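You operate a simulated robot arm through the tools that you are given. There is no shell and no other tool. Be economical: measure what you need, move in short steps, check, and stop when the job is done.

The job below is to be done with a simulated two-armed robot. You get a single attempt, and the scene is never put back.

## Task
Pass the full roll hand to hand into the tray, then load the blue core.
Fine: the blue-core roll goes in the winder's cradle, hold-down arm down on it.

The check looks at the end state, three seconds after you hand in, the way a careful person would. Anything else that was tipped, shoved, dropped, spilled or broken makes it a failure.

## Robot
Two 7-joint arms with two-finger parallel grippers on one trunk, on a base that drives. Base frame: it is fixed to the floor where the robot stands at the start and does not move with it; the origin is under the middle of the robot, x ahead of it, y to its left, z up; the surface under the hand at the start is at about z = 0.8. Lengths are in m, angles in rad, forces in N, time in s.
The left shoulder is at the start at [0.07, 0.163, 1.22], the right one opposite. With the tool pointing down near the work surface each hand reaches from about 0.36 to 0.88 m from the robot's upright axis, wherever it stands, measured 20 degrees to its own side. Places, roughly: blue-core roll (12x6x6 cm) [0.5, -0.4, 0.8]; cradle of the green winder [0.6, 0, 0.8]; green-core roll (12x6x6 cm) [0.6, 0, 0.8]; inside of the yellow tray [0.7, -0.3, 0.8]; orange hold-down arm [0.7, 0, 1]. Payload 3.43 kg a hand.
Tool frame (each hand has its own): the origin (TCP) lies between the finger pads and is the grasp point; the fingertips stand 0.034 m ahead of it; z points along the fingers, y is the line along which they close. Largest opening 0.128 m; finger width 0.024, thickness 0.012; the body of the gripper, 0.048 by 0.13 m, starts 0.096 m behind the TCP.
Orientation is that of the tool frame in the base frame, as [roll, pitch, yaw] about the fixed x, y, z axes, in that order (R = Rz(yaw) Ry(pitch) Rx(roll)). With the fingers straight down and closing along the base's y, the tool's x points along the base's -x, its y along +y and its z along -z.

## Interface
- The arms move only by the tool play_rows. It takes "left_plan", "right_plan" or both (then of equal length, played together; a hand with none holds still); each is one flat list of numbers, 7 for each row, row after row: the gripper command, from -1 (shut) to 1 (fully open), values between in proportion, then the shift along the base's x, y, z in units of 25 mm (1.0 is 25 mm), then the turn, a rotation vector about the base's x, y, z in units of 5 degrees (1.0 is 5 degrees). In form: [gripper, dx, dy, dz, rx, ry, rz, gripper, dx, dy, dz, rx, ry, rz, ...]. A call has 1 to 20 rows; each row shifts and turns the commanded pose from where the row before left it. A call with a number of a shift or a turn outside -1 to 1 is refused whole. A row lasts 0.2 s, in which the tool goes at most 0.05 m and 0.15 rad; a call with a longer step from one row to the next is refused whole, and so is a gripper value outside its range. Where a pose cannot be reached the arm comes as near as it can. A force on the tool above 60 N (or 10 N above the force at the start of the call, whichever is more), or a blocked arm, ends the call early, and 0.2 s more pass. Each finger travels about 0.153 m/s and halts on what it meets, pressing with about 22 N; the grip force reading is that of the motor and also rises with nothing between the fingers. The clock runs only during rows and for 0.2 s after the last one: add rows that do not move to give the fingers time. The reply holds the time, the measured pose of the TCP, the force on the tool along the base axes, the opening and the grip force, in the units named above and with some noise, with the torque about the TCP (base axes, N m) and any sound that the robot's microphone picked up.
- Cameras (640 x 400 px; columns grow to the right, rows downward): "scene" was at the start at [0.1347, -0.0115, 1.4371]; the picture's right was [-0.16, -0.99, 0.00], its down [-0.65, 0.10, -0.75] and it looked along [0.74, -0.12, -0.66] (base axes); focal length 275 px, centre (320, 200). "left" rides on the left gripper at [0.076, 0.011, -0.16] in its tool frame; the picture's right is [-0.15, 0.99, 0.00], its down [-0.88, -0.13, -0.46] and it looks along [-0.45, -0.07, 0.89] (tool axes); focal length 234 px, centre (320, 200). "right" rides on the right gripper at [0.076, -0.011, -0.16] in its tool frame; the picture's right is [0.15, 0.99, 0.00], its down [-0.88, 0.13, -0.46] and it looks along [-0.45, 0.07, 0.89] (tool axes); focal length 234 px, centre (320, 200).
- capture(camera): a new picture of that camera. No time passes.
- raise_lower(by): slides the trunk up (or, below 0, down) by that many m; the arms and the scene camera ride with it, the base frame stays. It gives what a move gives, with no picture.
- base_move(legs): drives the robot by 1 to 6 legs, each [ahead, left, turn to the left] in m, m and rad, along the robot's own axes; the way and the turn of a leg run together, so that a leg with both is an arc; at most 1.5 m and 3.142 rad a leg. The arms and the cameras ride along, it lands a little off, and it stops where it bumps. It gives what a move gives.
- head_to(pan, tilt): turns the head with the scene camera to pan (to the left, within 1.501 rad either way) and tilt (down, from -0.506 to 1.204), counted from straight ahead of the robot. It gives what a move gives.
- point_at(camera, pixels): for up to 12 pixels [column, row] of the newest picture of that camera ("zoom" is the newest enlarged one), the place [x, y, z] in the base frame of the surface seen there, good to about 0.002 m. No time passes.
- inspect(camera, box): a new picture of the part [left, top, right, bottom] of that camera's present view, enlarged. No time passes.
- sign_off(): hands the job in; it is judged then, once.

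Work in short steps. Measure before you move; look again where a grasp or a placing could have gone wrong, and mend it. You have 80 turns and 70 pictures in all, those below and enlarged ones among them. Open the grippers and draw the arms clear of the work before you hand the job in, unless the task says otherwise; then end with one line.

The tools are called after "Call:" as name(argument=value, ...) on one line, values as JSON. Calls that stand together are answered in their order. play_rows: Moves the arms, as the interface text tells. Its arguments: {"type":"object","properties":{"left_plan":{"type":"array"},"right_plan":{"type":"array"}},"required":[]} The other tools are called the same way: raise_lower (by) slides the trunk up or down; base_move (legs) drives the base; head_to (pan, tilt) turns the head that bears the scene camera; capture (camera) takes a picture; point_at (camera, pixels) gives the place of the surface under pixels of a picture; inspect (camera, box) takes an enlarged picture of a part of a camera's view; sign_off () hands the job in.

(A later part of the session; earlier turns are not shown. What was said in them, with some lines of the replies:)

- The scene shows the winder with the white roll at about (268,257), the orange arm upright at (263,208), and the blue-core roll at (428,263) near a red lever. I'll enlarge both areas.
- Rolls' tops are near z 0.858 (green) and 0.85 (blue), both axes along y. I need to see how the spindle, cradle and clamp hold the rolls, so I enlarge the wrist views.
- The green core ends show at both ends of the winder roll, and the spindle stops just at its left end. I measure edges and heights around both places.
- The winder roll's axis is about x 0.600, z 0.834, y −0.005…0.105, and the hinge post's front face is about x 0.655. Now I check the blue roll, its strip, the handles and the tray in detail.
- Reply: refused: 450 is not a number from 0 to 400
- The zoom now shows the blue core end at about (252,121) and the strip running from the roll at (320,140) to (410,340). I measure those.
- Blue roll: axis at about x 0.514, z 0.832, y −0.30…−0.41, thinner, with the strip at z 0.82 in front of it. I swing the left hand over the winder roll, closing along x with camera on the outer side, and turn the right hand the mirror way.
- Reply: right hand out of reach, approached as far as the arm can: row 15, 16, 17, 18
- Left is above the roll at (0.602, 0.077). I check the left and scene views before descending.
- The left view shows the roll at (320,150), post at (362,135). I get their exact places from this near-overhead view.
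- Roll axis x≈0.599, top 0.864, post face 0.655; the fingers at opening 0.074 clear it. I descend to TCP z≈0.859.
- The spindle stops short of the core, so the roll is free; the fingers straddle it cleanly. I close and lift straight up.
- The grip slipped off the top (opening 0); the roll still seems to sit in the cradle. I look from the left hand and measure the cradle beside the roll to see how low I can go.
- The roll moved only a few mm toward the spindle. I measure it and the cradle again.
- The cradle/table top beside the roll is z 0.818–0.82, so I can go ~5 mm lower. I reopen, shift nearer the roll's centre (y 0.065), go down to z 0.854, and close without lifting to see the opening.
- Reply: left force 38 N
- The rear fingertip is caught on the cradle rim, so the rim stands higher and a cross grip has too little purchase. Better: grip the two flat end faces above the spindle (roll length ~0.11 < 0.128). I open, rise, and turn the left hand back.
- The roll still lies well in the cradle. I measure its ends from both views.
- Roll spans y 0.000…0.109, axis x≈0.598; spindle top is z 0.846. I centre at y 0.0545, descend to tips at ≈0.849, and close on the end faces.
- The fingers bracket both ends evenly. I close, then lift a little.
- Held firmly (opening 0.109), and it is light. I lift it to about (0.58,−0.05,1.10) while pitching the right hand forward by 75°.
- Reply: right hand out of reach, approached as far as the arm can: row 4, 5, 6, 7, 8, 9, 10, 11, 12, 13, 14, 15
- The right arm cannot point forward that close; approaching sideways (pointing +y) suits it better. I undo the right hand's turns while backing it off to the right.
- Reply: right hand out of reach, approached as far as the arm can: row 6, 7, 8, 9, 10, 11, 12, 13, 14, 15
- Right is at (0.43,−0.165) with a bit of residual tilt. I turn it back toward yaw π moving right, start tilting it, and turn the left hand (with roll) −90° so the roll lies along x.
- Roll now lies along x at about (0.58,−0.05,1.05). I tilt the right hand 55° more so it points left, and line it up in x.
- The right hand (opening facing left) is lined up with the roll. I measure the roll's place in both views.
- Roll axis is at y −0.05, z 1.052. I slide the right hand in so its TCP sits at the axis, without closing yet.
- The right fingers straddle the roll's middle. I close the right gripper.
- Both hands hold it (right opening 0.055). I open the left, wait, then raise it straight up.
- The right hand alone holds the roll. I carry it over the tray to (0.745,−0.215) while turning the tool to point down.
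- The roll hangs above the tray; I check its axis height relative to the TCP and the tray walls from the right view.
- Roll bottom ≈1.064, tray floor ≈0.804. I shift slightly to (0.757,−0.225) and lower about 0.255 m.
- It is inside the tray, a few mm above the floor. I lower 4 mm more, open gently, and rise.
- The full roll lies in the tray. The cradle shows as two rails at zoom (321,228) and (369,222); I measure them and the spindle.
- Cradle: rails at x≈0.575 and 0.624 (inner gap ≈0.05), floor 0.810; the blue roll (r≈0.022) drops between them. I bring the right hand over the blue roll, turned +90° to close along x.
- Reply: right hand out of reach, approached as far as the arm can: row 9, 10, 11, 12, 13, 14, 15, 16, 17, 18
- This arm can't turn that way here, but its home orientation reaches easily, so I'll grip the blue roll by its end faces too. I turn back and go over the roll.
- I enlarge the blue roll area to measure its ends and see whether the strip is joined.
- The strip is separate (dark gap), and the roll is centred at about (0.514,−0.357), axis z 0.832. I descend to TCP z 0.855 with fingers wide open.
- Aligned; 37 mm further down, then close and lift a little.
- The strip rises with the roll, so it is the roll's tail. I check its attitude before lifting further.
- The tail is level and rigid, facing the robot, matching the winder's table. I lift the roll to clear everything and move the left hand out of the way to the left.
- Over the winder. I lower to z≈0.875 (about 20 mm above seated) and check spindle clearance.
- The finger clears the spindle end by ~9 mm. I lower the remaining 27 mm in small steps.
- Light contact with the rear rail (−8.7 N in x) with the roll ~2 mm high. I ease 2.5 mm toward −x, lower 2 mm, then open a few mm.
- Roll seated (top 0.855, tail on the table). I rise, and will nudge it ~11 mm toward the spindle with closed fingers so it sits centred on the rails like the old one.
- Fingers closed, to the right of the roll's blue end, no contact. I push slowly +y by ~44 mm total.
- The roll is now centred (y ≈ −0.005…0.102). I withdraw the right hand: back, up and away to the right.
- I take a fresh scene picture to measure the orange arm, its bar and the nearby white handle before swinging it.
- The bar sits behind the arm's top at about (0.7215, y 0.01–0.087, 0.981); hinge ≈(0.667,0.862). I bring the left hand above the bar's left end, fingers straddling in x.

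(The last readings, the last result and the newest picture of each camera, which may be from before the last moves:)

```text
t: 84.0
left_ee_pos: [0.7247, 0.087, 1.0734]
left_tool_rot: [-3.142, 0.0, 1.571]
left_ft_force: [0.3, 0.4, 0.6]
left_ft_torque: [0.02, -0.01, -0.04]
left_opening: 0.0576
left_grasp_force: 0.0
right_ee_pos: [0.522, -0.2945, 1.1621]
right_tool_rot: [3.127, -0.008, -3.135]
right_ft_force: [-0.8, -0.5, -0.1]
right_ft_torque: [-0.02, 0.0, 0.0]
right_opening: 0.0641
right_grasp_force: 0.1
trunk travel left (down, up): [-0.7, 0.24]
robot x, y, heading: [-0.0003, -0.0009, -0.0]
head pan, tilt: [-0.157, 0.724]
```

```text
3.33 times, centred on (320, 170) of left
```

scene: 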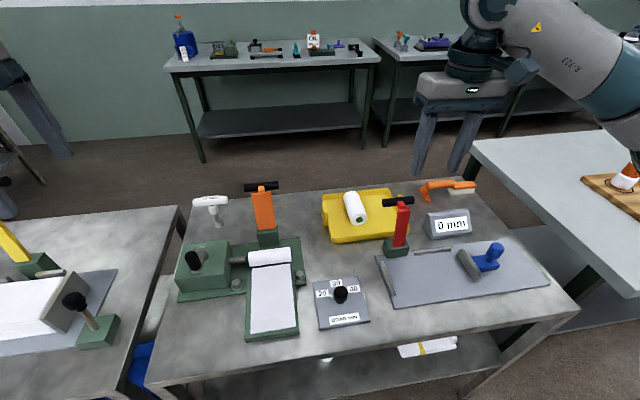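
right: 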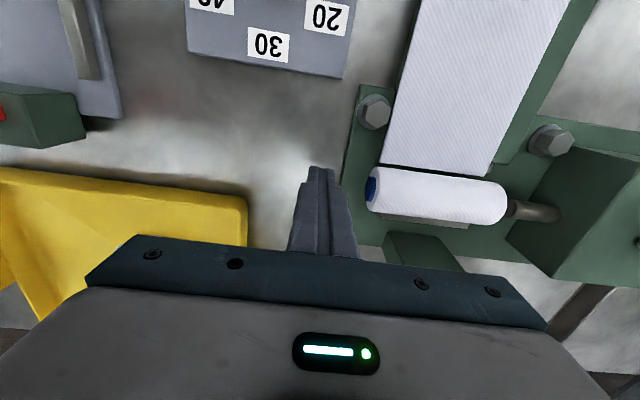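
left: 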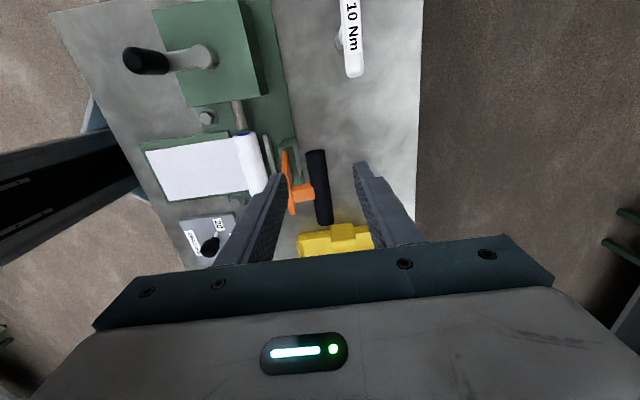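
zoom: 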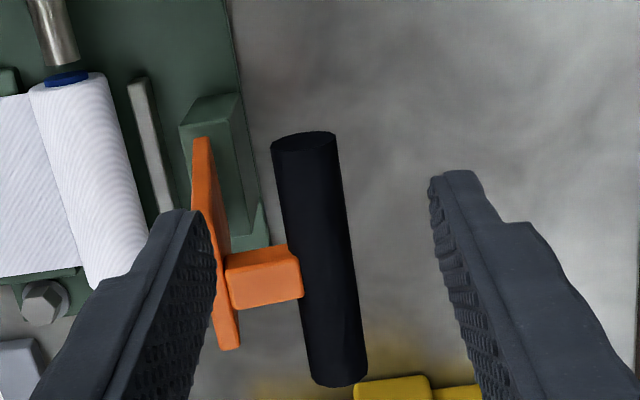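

Bar centre ≈(0.720, to y 0.096, 0.982); the orange plate ends at y 0.0755. I shift to y 0.091, narrow to 0.044, and lower around the bar end.

Call:
play_rows(left_plan=[-0.31, -0.1, 0.16, 0, 0, 0, 0, -0.31, 0, 0, 0, 0, 0, 0, -0.31, 0, 0, -1, 0, 0, 0, -0.31, 0, 0, -1, 0, 0, 0, -0.31, 0, 0, -0.94, 0, 0, 0, -0.31, 0, 0, 0, 0, 0, 0])

Call:
inspect(camera="left", box=[230, 110, 410, 230])

```text
t: 85.4
left_ee_pos: [0.7219, 0.0917, 1.0001]
left_tool_rot: [-3.141, -0.002, 1.571]
left_ft_force: [0.4, -1.0, -0.6]
left_ft_torque: [0.0, 0.0, 0.02]
left_opening: 0.0444
left_grasp_force: 0.1
right_ee_pos: [0.5237, -0.2941, 1.1632]
right_tool_rot: [3.125, -0.009, -3.135]
right_ft_force: [-0.2, -1.0, 0.1]
right_ft_torque: [0.01, 0.02, -0.01]
right_opening: 0.0638
right_grasp_force: 0.0
trunk travel left (down, up): [-0.7, 0.24]
robot x, y, heading: [0.0021, -0.0001, 0.001]
head pan, tilt: [-0.157, 0.724]
```

```text
3.33 times, centred on (320, 170) of left
```

zoom: 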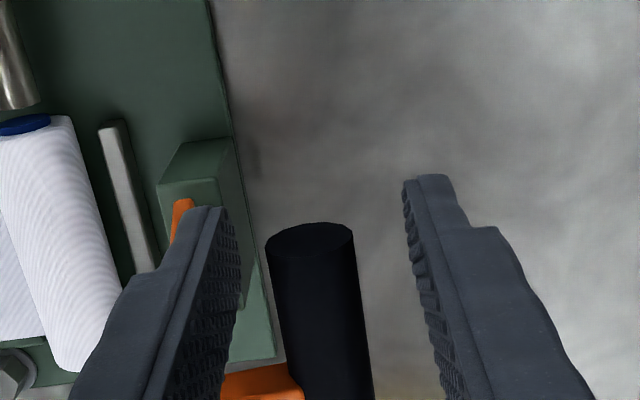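

The fingers straddle the bar. I trace the first part of the arc and check force and position.

Call:
play_rows(left_plan=[-0.31, -0.736, 0.276, 0, 0, 0, 0, -0.31, -0.716, 0.152, 0, 0, 0, 0])

```text
t: 86.0
left_ee_pos: [0.6868, 0.1033, 1.0]
left_tool_rot: [-3.141, -0.002, 1.571]
left_ft_force: [-0.4, -0.3, 0.6]
left_ft_torque: [-0.02, -0.04, -0.04]
left_opening: 0.0442
left_grasp_force: 0.4
right_ee_pos: [0.5228, -0.294, 1.1642]
right_tool_rot: [3.124, -0.01, -3.137]
right_ft_force: [-0.7, 0.1, 0.5]
right_ft_torque: [0.02, 0.01, 0.0]
right_opening: 0.0643
right_grasp_force: 0.0
trunk travel left (down, up): [-0.7, 0.24]
robot x, y, heading: [0.0003, -0.0017, -0.0]
head pan, tilt: [-0.157, 0.724]
```

I put the rise in the y column by mistake: y is now 0.103, z unchanged. I look before correcting.

Call:
inspect(camera="left", box=[230, 110, 410, 230])

```text
3.33 times, centred on (320, 170) of left
```

zoom: 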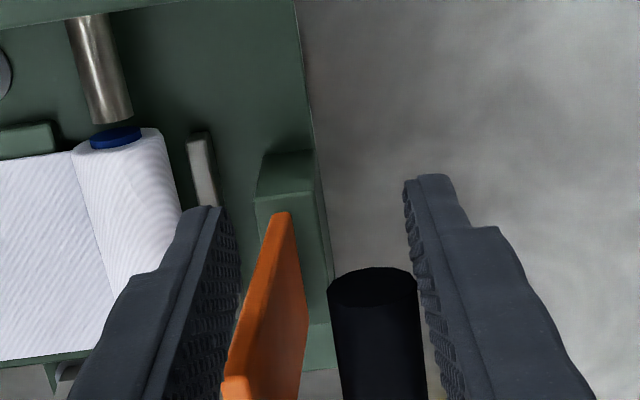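

The rear finger has begun pushing the bar; nothing else touched. I correct y and z, then continue the arc properly to about 16° past vertical.

Call:
play_rows(left_plan=[-0.31, 0, -0.4, 0.4, 0, 0, 0, -0.31, -0.728, 0, 0.052, 0, 0, 0, -0.31, -0.728, 0, -0.052, 0, 0, 0, -0.31, -0.716, 0, -0.152, 0, 0, 0, -0.31, 0, 0, 0, 0, 0, 0])

Call:
inspect(camera="left", box=[230, 110, 410, 230])

Call:
inspect(camera="scene", box=[200, 120, 340, 280])

```text
t: 87.2
left_ee_pos: [0.6305, 0.0921, 1.0058]
left_tool_rot: [-3.141, -0.001, 1.572]
left_ft_force: [-0.3, -0.4, -0.1]
left_ft_torque: [0.02, -0.01, 0.01]
left_opening: 0.044
left_grasp_force: 0.1
right_ee_pos: [0.5232, -0.2945, 1.1628]
right_tool_rot: [3.126, -0.01, -3.137]
right_ft_force: [-0.1, 0.4, 0.3]
right_ft_torque: [0.0, 0.0, 0.01]
right_opening: 0.0638
right_grasp_force: 0.1
trunk travel left (down, up): [-0.7, 0.24]
robot x, y, heading: [-0.0013, 0.0007, -0.004]
head pan, tilt: [-0.157, 0.724]
```

```text
3.33 times, centred on (320, 170) of left
```

zoom: 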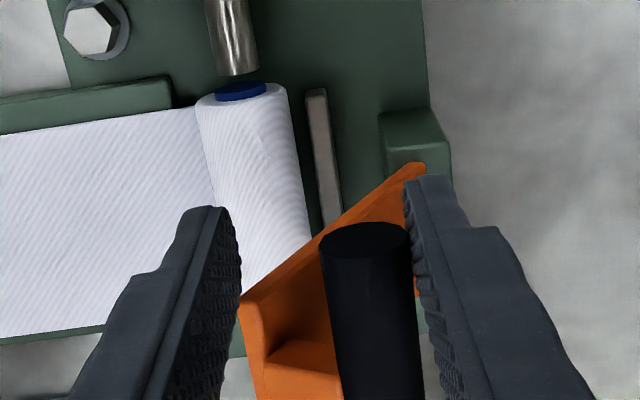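

```text
2.50 times, centred on (270, 200) of scene
```

zoom: 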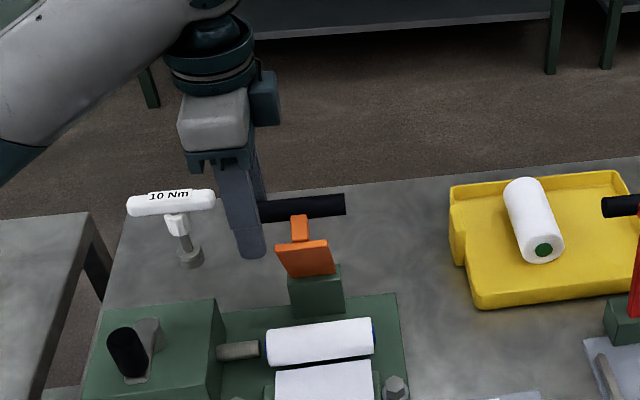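

The arm follows the rear finger smoothly. I continue down the arc to about 50°.

Call:
play_rows(left_plan=[-0.31, -0.704, 0, -0.188, 0, 0, 0, -0.31, -0.676, 0, -0.288, 0, 0, 0, -0.31, -0.624, 0, -0.376, 0, 0, 0, -0.31, -0.568, 0, -0.46, 0, 0, 0, -0.31, -0.5, 0, -0.536, 0, 0, 0, -0.31, 0, 0, 0, 0, 0, 0])

Call:
inspect(camera="left", box=[230, 110, 410, 230])

Call:
inspect(camera="scene", box=[200, 120, 340, 280])

```text
t: 88.6
left_ee_pos: [0.5546, 0.0923, 0.9603]
left_tool_rot: [3.141, 0.0, 1.571]
left_ft_force: [-0.1, 0.1, 0.1]
left_ft_torque: [-0.02, -0.01, 0.01]
left_opening: 0.0447
left_grasp_force: 0.1
right_ee_pos: [0.5235, -0.2939, 1.163]
right_tool_rot: [3.127, -0.011, -3.138]
right_ft_force: [0.0, 0.8, 0.3]
right_ft_torque: [0.0, -0.01, -0.01]
right_opening: 0.0641
right_grasp_force: 0.0
trunk travel left (down, up): [-0.7, 0.24]
robot x, y, heading: [0.0016, -0.0025, 0.001]
head pan, tilt: [-0.157, 0.724]
```

```text
3.33 times, centred on (320, 170) of left
```

zoom: 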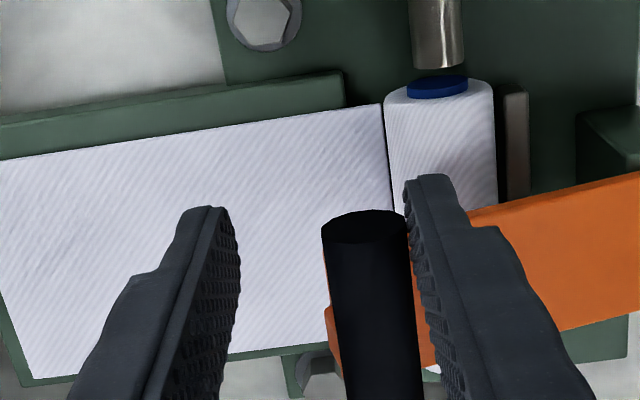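

```text
2.50 times, centred on (270, 200) of scene
```

zoom: 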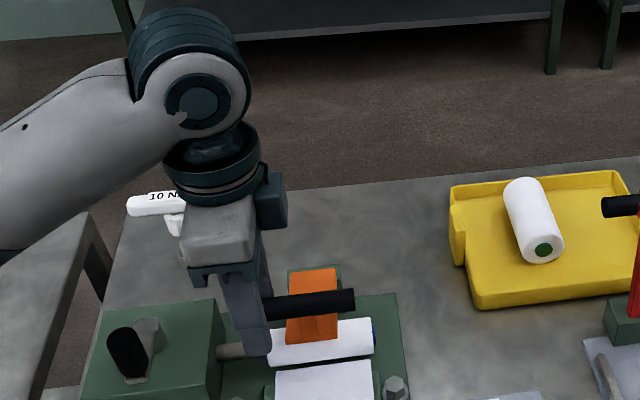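

I finish the arc down toward contact, in smaller steps.

Call:
play_rows(left_plan=[-0.31, -0.22, 0, -0.29, 0, 0, 0, -0.31, -0.2, 0, -0.306, 0, 0, 0, -0.31, -0.17, 0, -0.32, 0, 0, 0, -0.31, -0.16, 0, -0.33, 0, 0, 0, -0.31, 0, 0, 0, 0, 0, 0])

Call:
inspect(camera="scene", box=[200, 160, 330, 300])

Call:
point_at(camera="zoom", pixels=[[320, 220], [320, 260], [330, 160], [360, 225], [330, 180], [400, 222]])

```text
t: 89.8
left_ee_pos: [0.5377, 0.0942, 0.9277]
left_tool_rot: [-3.141, 0.0, 1.573]
left_ft_force: [16.3, 0.0, 7.2]
left_ft_torque: [-0.11, -0.52, 0.08]
left_opening: 0.0535
left_grasp_force: 8.1
right_ee_pos: [0.5249, -0.2945, 1.1615]
right_tool_rot: [3.127, -0.01, -3.136]
right_ft_force: [-0.1, 0.2, 0.4]
right_ft_torque: [0.02, 0.0, 0.0]
right_opening: 0.0641
right_grasp_force: 0.0
trunk travel left (down, up): [-0.7, 0.24]
robot x, y, heading: [0.0016, -0.0003, 0.003]
head pan, tilt: [-0.157, 0.724]
```

```text
2.86 times, centred on (265, 230) of scene
```

zoom: 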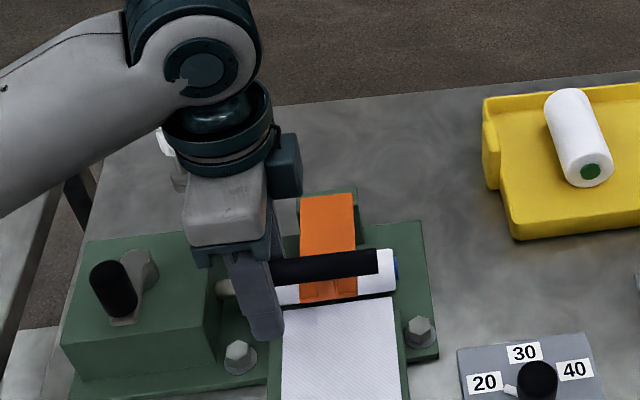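

```text
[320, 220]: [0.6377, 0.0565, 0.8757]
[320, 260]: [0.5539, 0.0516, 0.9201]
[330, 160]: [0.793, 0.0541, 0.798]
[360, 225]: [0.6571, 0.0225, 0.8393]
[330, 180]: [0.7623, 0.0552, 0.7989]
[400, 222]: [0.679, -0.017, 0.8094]
```

Resistance (16 N) suggests the arm has met the roll. I ease the pressure by moving +x, then rise clear and look.

Call:
play_rows(left_plan=[-0.31, 0.3, 0, 0, 0, 0, 0, -0.2, 0, 0, 0, 0, 0, 0, -0.2, 0, 0, 0.5, 0, 0, 0, -0.2, 0, 0, 1, 0, 0, 0, -0.2, 0, 0, 1, 0, 0, 0, -0.2, 0, 0, 1, 0, 0, 0, -0.2, 0, 0, 1, 0, 0, 0, -0.2, 0, 0, 1, 0, 0, 0])

Call:
capture(camera="left")

Call:
inspect(camera="scene", box=[220, 200, 320, 280])

Call:
point_at(camera="zoom", pixels=[[260, 100], [270, 140], [280, 180], [290, 220], [250, 210], [330, 205], [270, 200], [220, 235], [370, 215], [320, 330]])

```text
t: 91.6
left_ee_pos: [0.5414, 0.0924, 1.0668]
left_tool_rot: [3.141, 0.001, 1.572]
left_ft_force: [-0.6, 0.3, 0.3]
left_ft_torque: [0.0, -0.03, -0.02]
left_opening: 0.051
left_grasp_force: 0.0
right_ee_pos: [0.5229, -0.2944, 1.1624]
right_tool_rot: [3.124, -0.01, -3.136]
right_ft_force: [-0.4, 0.0, 0.0]
right_ft_torque: [0.0, -0.01, 0.01]
right_opening: 0.0638
right_grasp_force: 0.1
trunk travel left (down, up): [-0.7, 0.24]
robot x, y, heading: [0.0012, -0.0012, -0.002]
head pan, tilt: [-0.157, 0.724]
```

```text
9 pictures are left
```

left: 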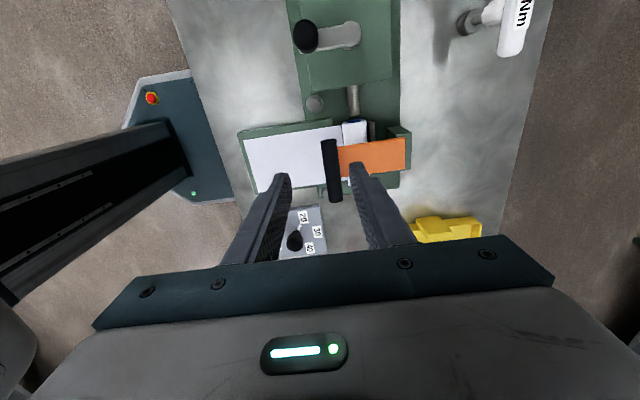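

```text
5.00 times, centred on (270, 240) of scene
```

zoom: 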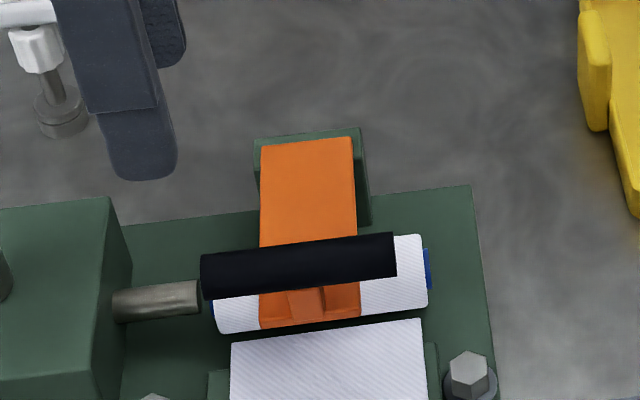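

```text
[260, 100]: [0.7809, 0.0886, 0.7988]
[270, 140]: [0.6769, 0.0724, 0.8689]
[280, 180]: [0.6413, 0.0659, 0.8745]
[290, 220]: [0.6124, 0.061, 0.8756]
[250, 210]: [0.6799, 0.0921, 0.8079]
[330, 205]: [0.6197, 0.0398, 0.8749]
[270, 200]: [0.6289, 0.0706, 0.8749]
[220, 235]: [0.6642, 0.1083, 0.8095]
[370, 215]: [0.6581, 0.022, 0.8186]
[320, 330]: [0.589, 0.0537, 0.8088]
```

The arm lies over the roll, top face at z 0.869→0.8756 (about 5° above level). I measure the bar and arm edge to tell whether it truly rests on the roll.

Call:
point_at(camera="left", pixels=[[330, 150], [331, 170], [334, 190], [345, 143], [350, 160], [375, 145], [400, 145], [352, 126], [357, 135], [345, 150]])

Call:
inspect(camera="left", box=[310, 100, 420, 210])

```text
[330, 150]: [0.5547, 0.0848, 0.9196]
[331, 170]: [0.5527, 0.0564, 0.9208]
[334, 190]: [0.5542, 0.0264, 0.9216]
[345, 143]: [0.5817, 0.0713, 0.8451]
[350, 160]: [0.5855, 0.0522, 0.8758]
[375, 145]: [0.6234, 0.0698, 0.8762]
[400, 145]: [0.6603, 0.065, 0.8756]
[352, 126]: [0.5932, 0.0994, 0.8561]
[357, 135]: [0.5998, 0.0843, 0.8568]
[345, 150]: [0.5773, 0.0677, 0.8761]
```

```text
3.64 times, centred on (365, 155) of left
```

zoom: 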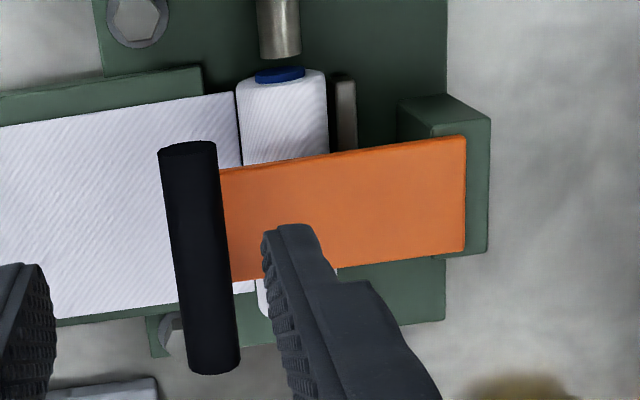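

The plate is level at z 0.876. I press gently on the bar's end with closed fingertips to confirm it has bottomed on the roll.

Call:
play_rows(left_plan=[-1, 0.5, -0.4, 0, 0, 0, 0, -1, 0, 0, 0, 0, 0, 0, -1, 0, 0, -1, 0, 0, 0, -1, 0, 0, -1, 0, 0, 0, -1, 0, 0, -1, 0, 0, 0, -1, 0, 0, -1, 0, 0, 0, -1, 0, 0, -0.2, 0, 0, 0, -1, 0, 0, -0.15, 0, 0, 0, -1, 0, 0, -0.1, 0, 0, 0, -1, 0, 0, -0.1, 0, 0, 0])

```text
t: 93.8
left_ee_pos: [0.556, 0.0821, 0.9548]
left_tool_rot: [3.137, -0.001, 1.57]
left_ft_force: [0.7, 1.4, 14.5]
left_ft_torque: [0.05, 0.03, -0.02]
left_opening: 0.0
left_grasp_force: 21.6
right_ee_pos: [0.5217, -0.2942, 1.1628]
right_tool_rot: [3.128, -0.008, -3.137]
right_ft_force: [-0.8, -0.6, 0.2]
right_ft_torque: [0.04, -0.01, 0.04]
right_opening: 0.0639
right_grasp_force: 0.1
trunk travel left (down, up): [-0.7, 0.24]
robot x, y, heading: [0.0006, -0.0003, 0.002]
head pan, tilt: [-0.157, 0.724]
```

14.5 N with the bar unmoved (tip at 0.921): it is firmly down. I raise the left hand and draw it clear to the left, opening both grippers.

Call:
play_rows(left_plan=[-1, 0, 0, 0.5, 0, 0, 0, -1, 0, 0, 1, 0, 0, 0, -1, 0, 0, 1, 0, 0, 0, -1, 0, 0, 1, 0, 0, 0, -1, 0, 0, 1, 0, 0, 0, -1, 0, 0, 1, 0, 0, 0, -1, 0, 0, 1, 0, 0, 0, 0, -0.3, 1, 1, 0, 0, 0, 1, -0.3, 1, 1, 0, 0, 0, 1, -0.3, 1, 1, 0, 0, 0, 1, -0.3, 1, 1, 0, 0, 0, 1, -0.3, 1, 0, 0, 0, 0, 1, -0.3, 1, 0, 0, 0, 0, 1, -0.3, 1, 0, 0, 0, 0], right_plan=[0, 0, 0, 0, 0, 0, 0, 0, 0, 0, 0, 0, 0, 0, 0, 0, 0, 0, 0, 0, 0, 0, 0, 0, 0, 0, 0, 0, 0, 0, 0, 0, 0, 0, 0, 0, 0, 0, 0, 0, 0, 0, 0, 0, 0, 0, 0, 0, 0, 1, 0, 0, 0, 0, 0, 0, 1, 0, 0, 0, 0, 0, 0, 1, 0, 0, 0, 0, 0, 0, 1, 0, 0, 0, 0, 0, 0, 1, 0, 0, 0, 0, 0, 0, 1, 0, 0, 0, 0, 0, 0, 1, 0, 0, 0, 0, 0, 0])

Call:
capture(camera="scene")

Call:
inspect(camera="scene", box=[220, 200, 320, 280])

Call:
point_at(camera="zoom", pixels=[[290, 200], [310, 170], [235, 318], [400, 280], [300, 322], [420, 250], [320, 360], [215, 310], [430, 270]])

```text
t: 96.8
left_ee_pos: [0.5024, 0.2594, 1.2158]
left_tool_rot: [-3.14, 0.002, 1.57]
left_ft_force: [-0.5, 0.5, -0.7]
left_ft_torque: [-0.01, -0.03, -0.01]
left_opening: 0.1282
left_grasp_force: 0.0
right_ee_pos: [0.5229, -0.2932, 1.1638]
right_tool_rot: [3.126, -0.009, -3.135]
right_ft_force: [0.4, 0.0, -0.1]
right_ft_torque: [0.0, 0.01, 0.01]
right_opening: 0.1281
right_grasp_force: 0.1
trunk travel left (down, up): [-0.7, 0.24]
robot x, y, heading: [-0.0006, -0.0008, -0.001]
head pan, tilt: [-0.157, 0.724]
```

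```text
6 pictures are left
```

scene: 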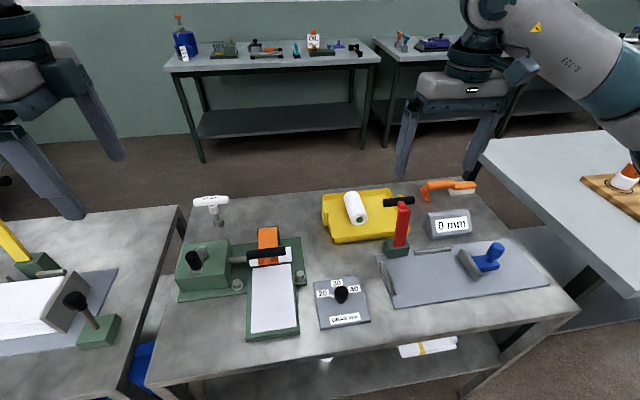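

```text
5.00 times, centred on (270, 240) of scene
```

zoom: 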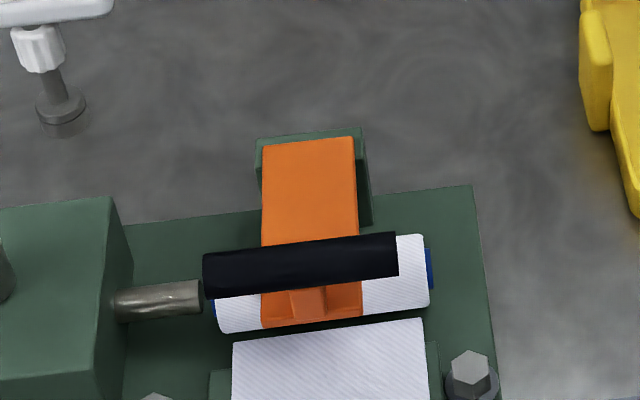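

```text
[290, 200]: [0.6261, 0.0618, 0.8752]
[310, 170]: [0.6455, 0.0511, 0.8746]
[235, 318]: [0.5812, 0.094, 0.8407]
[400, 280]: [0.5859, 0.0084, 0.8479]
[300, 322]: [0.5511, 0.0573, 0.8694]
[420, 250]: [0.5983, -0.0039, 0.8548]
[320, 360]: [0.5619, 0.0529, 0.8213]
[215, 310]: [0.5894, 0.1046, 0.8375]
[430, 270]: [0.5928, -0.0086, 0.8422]
```

Everything is in place: the full green-core roll is in the tray, and the blue-core roll is seated in the cradle with the arm level on it. Both hands are clear and open, and nothing else has moved, so I hand in.

Call:
sign_off()

```text
The job is handed in.
```

I handed the job in: the full green-core roll is in the yellow tray, passed from the left hand to the right. The blue-core roll is seated in the winder's cradle with the orange hold-down arm down on it, and both hands are open and clear.
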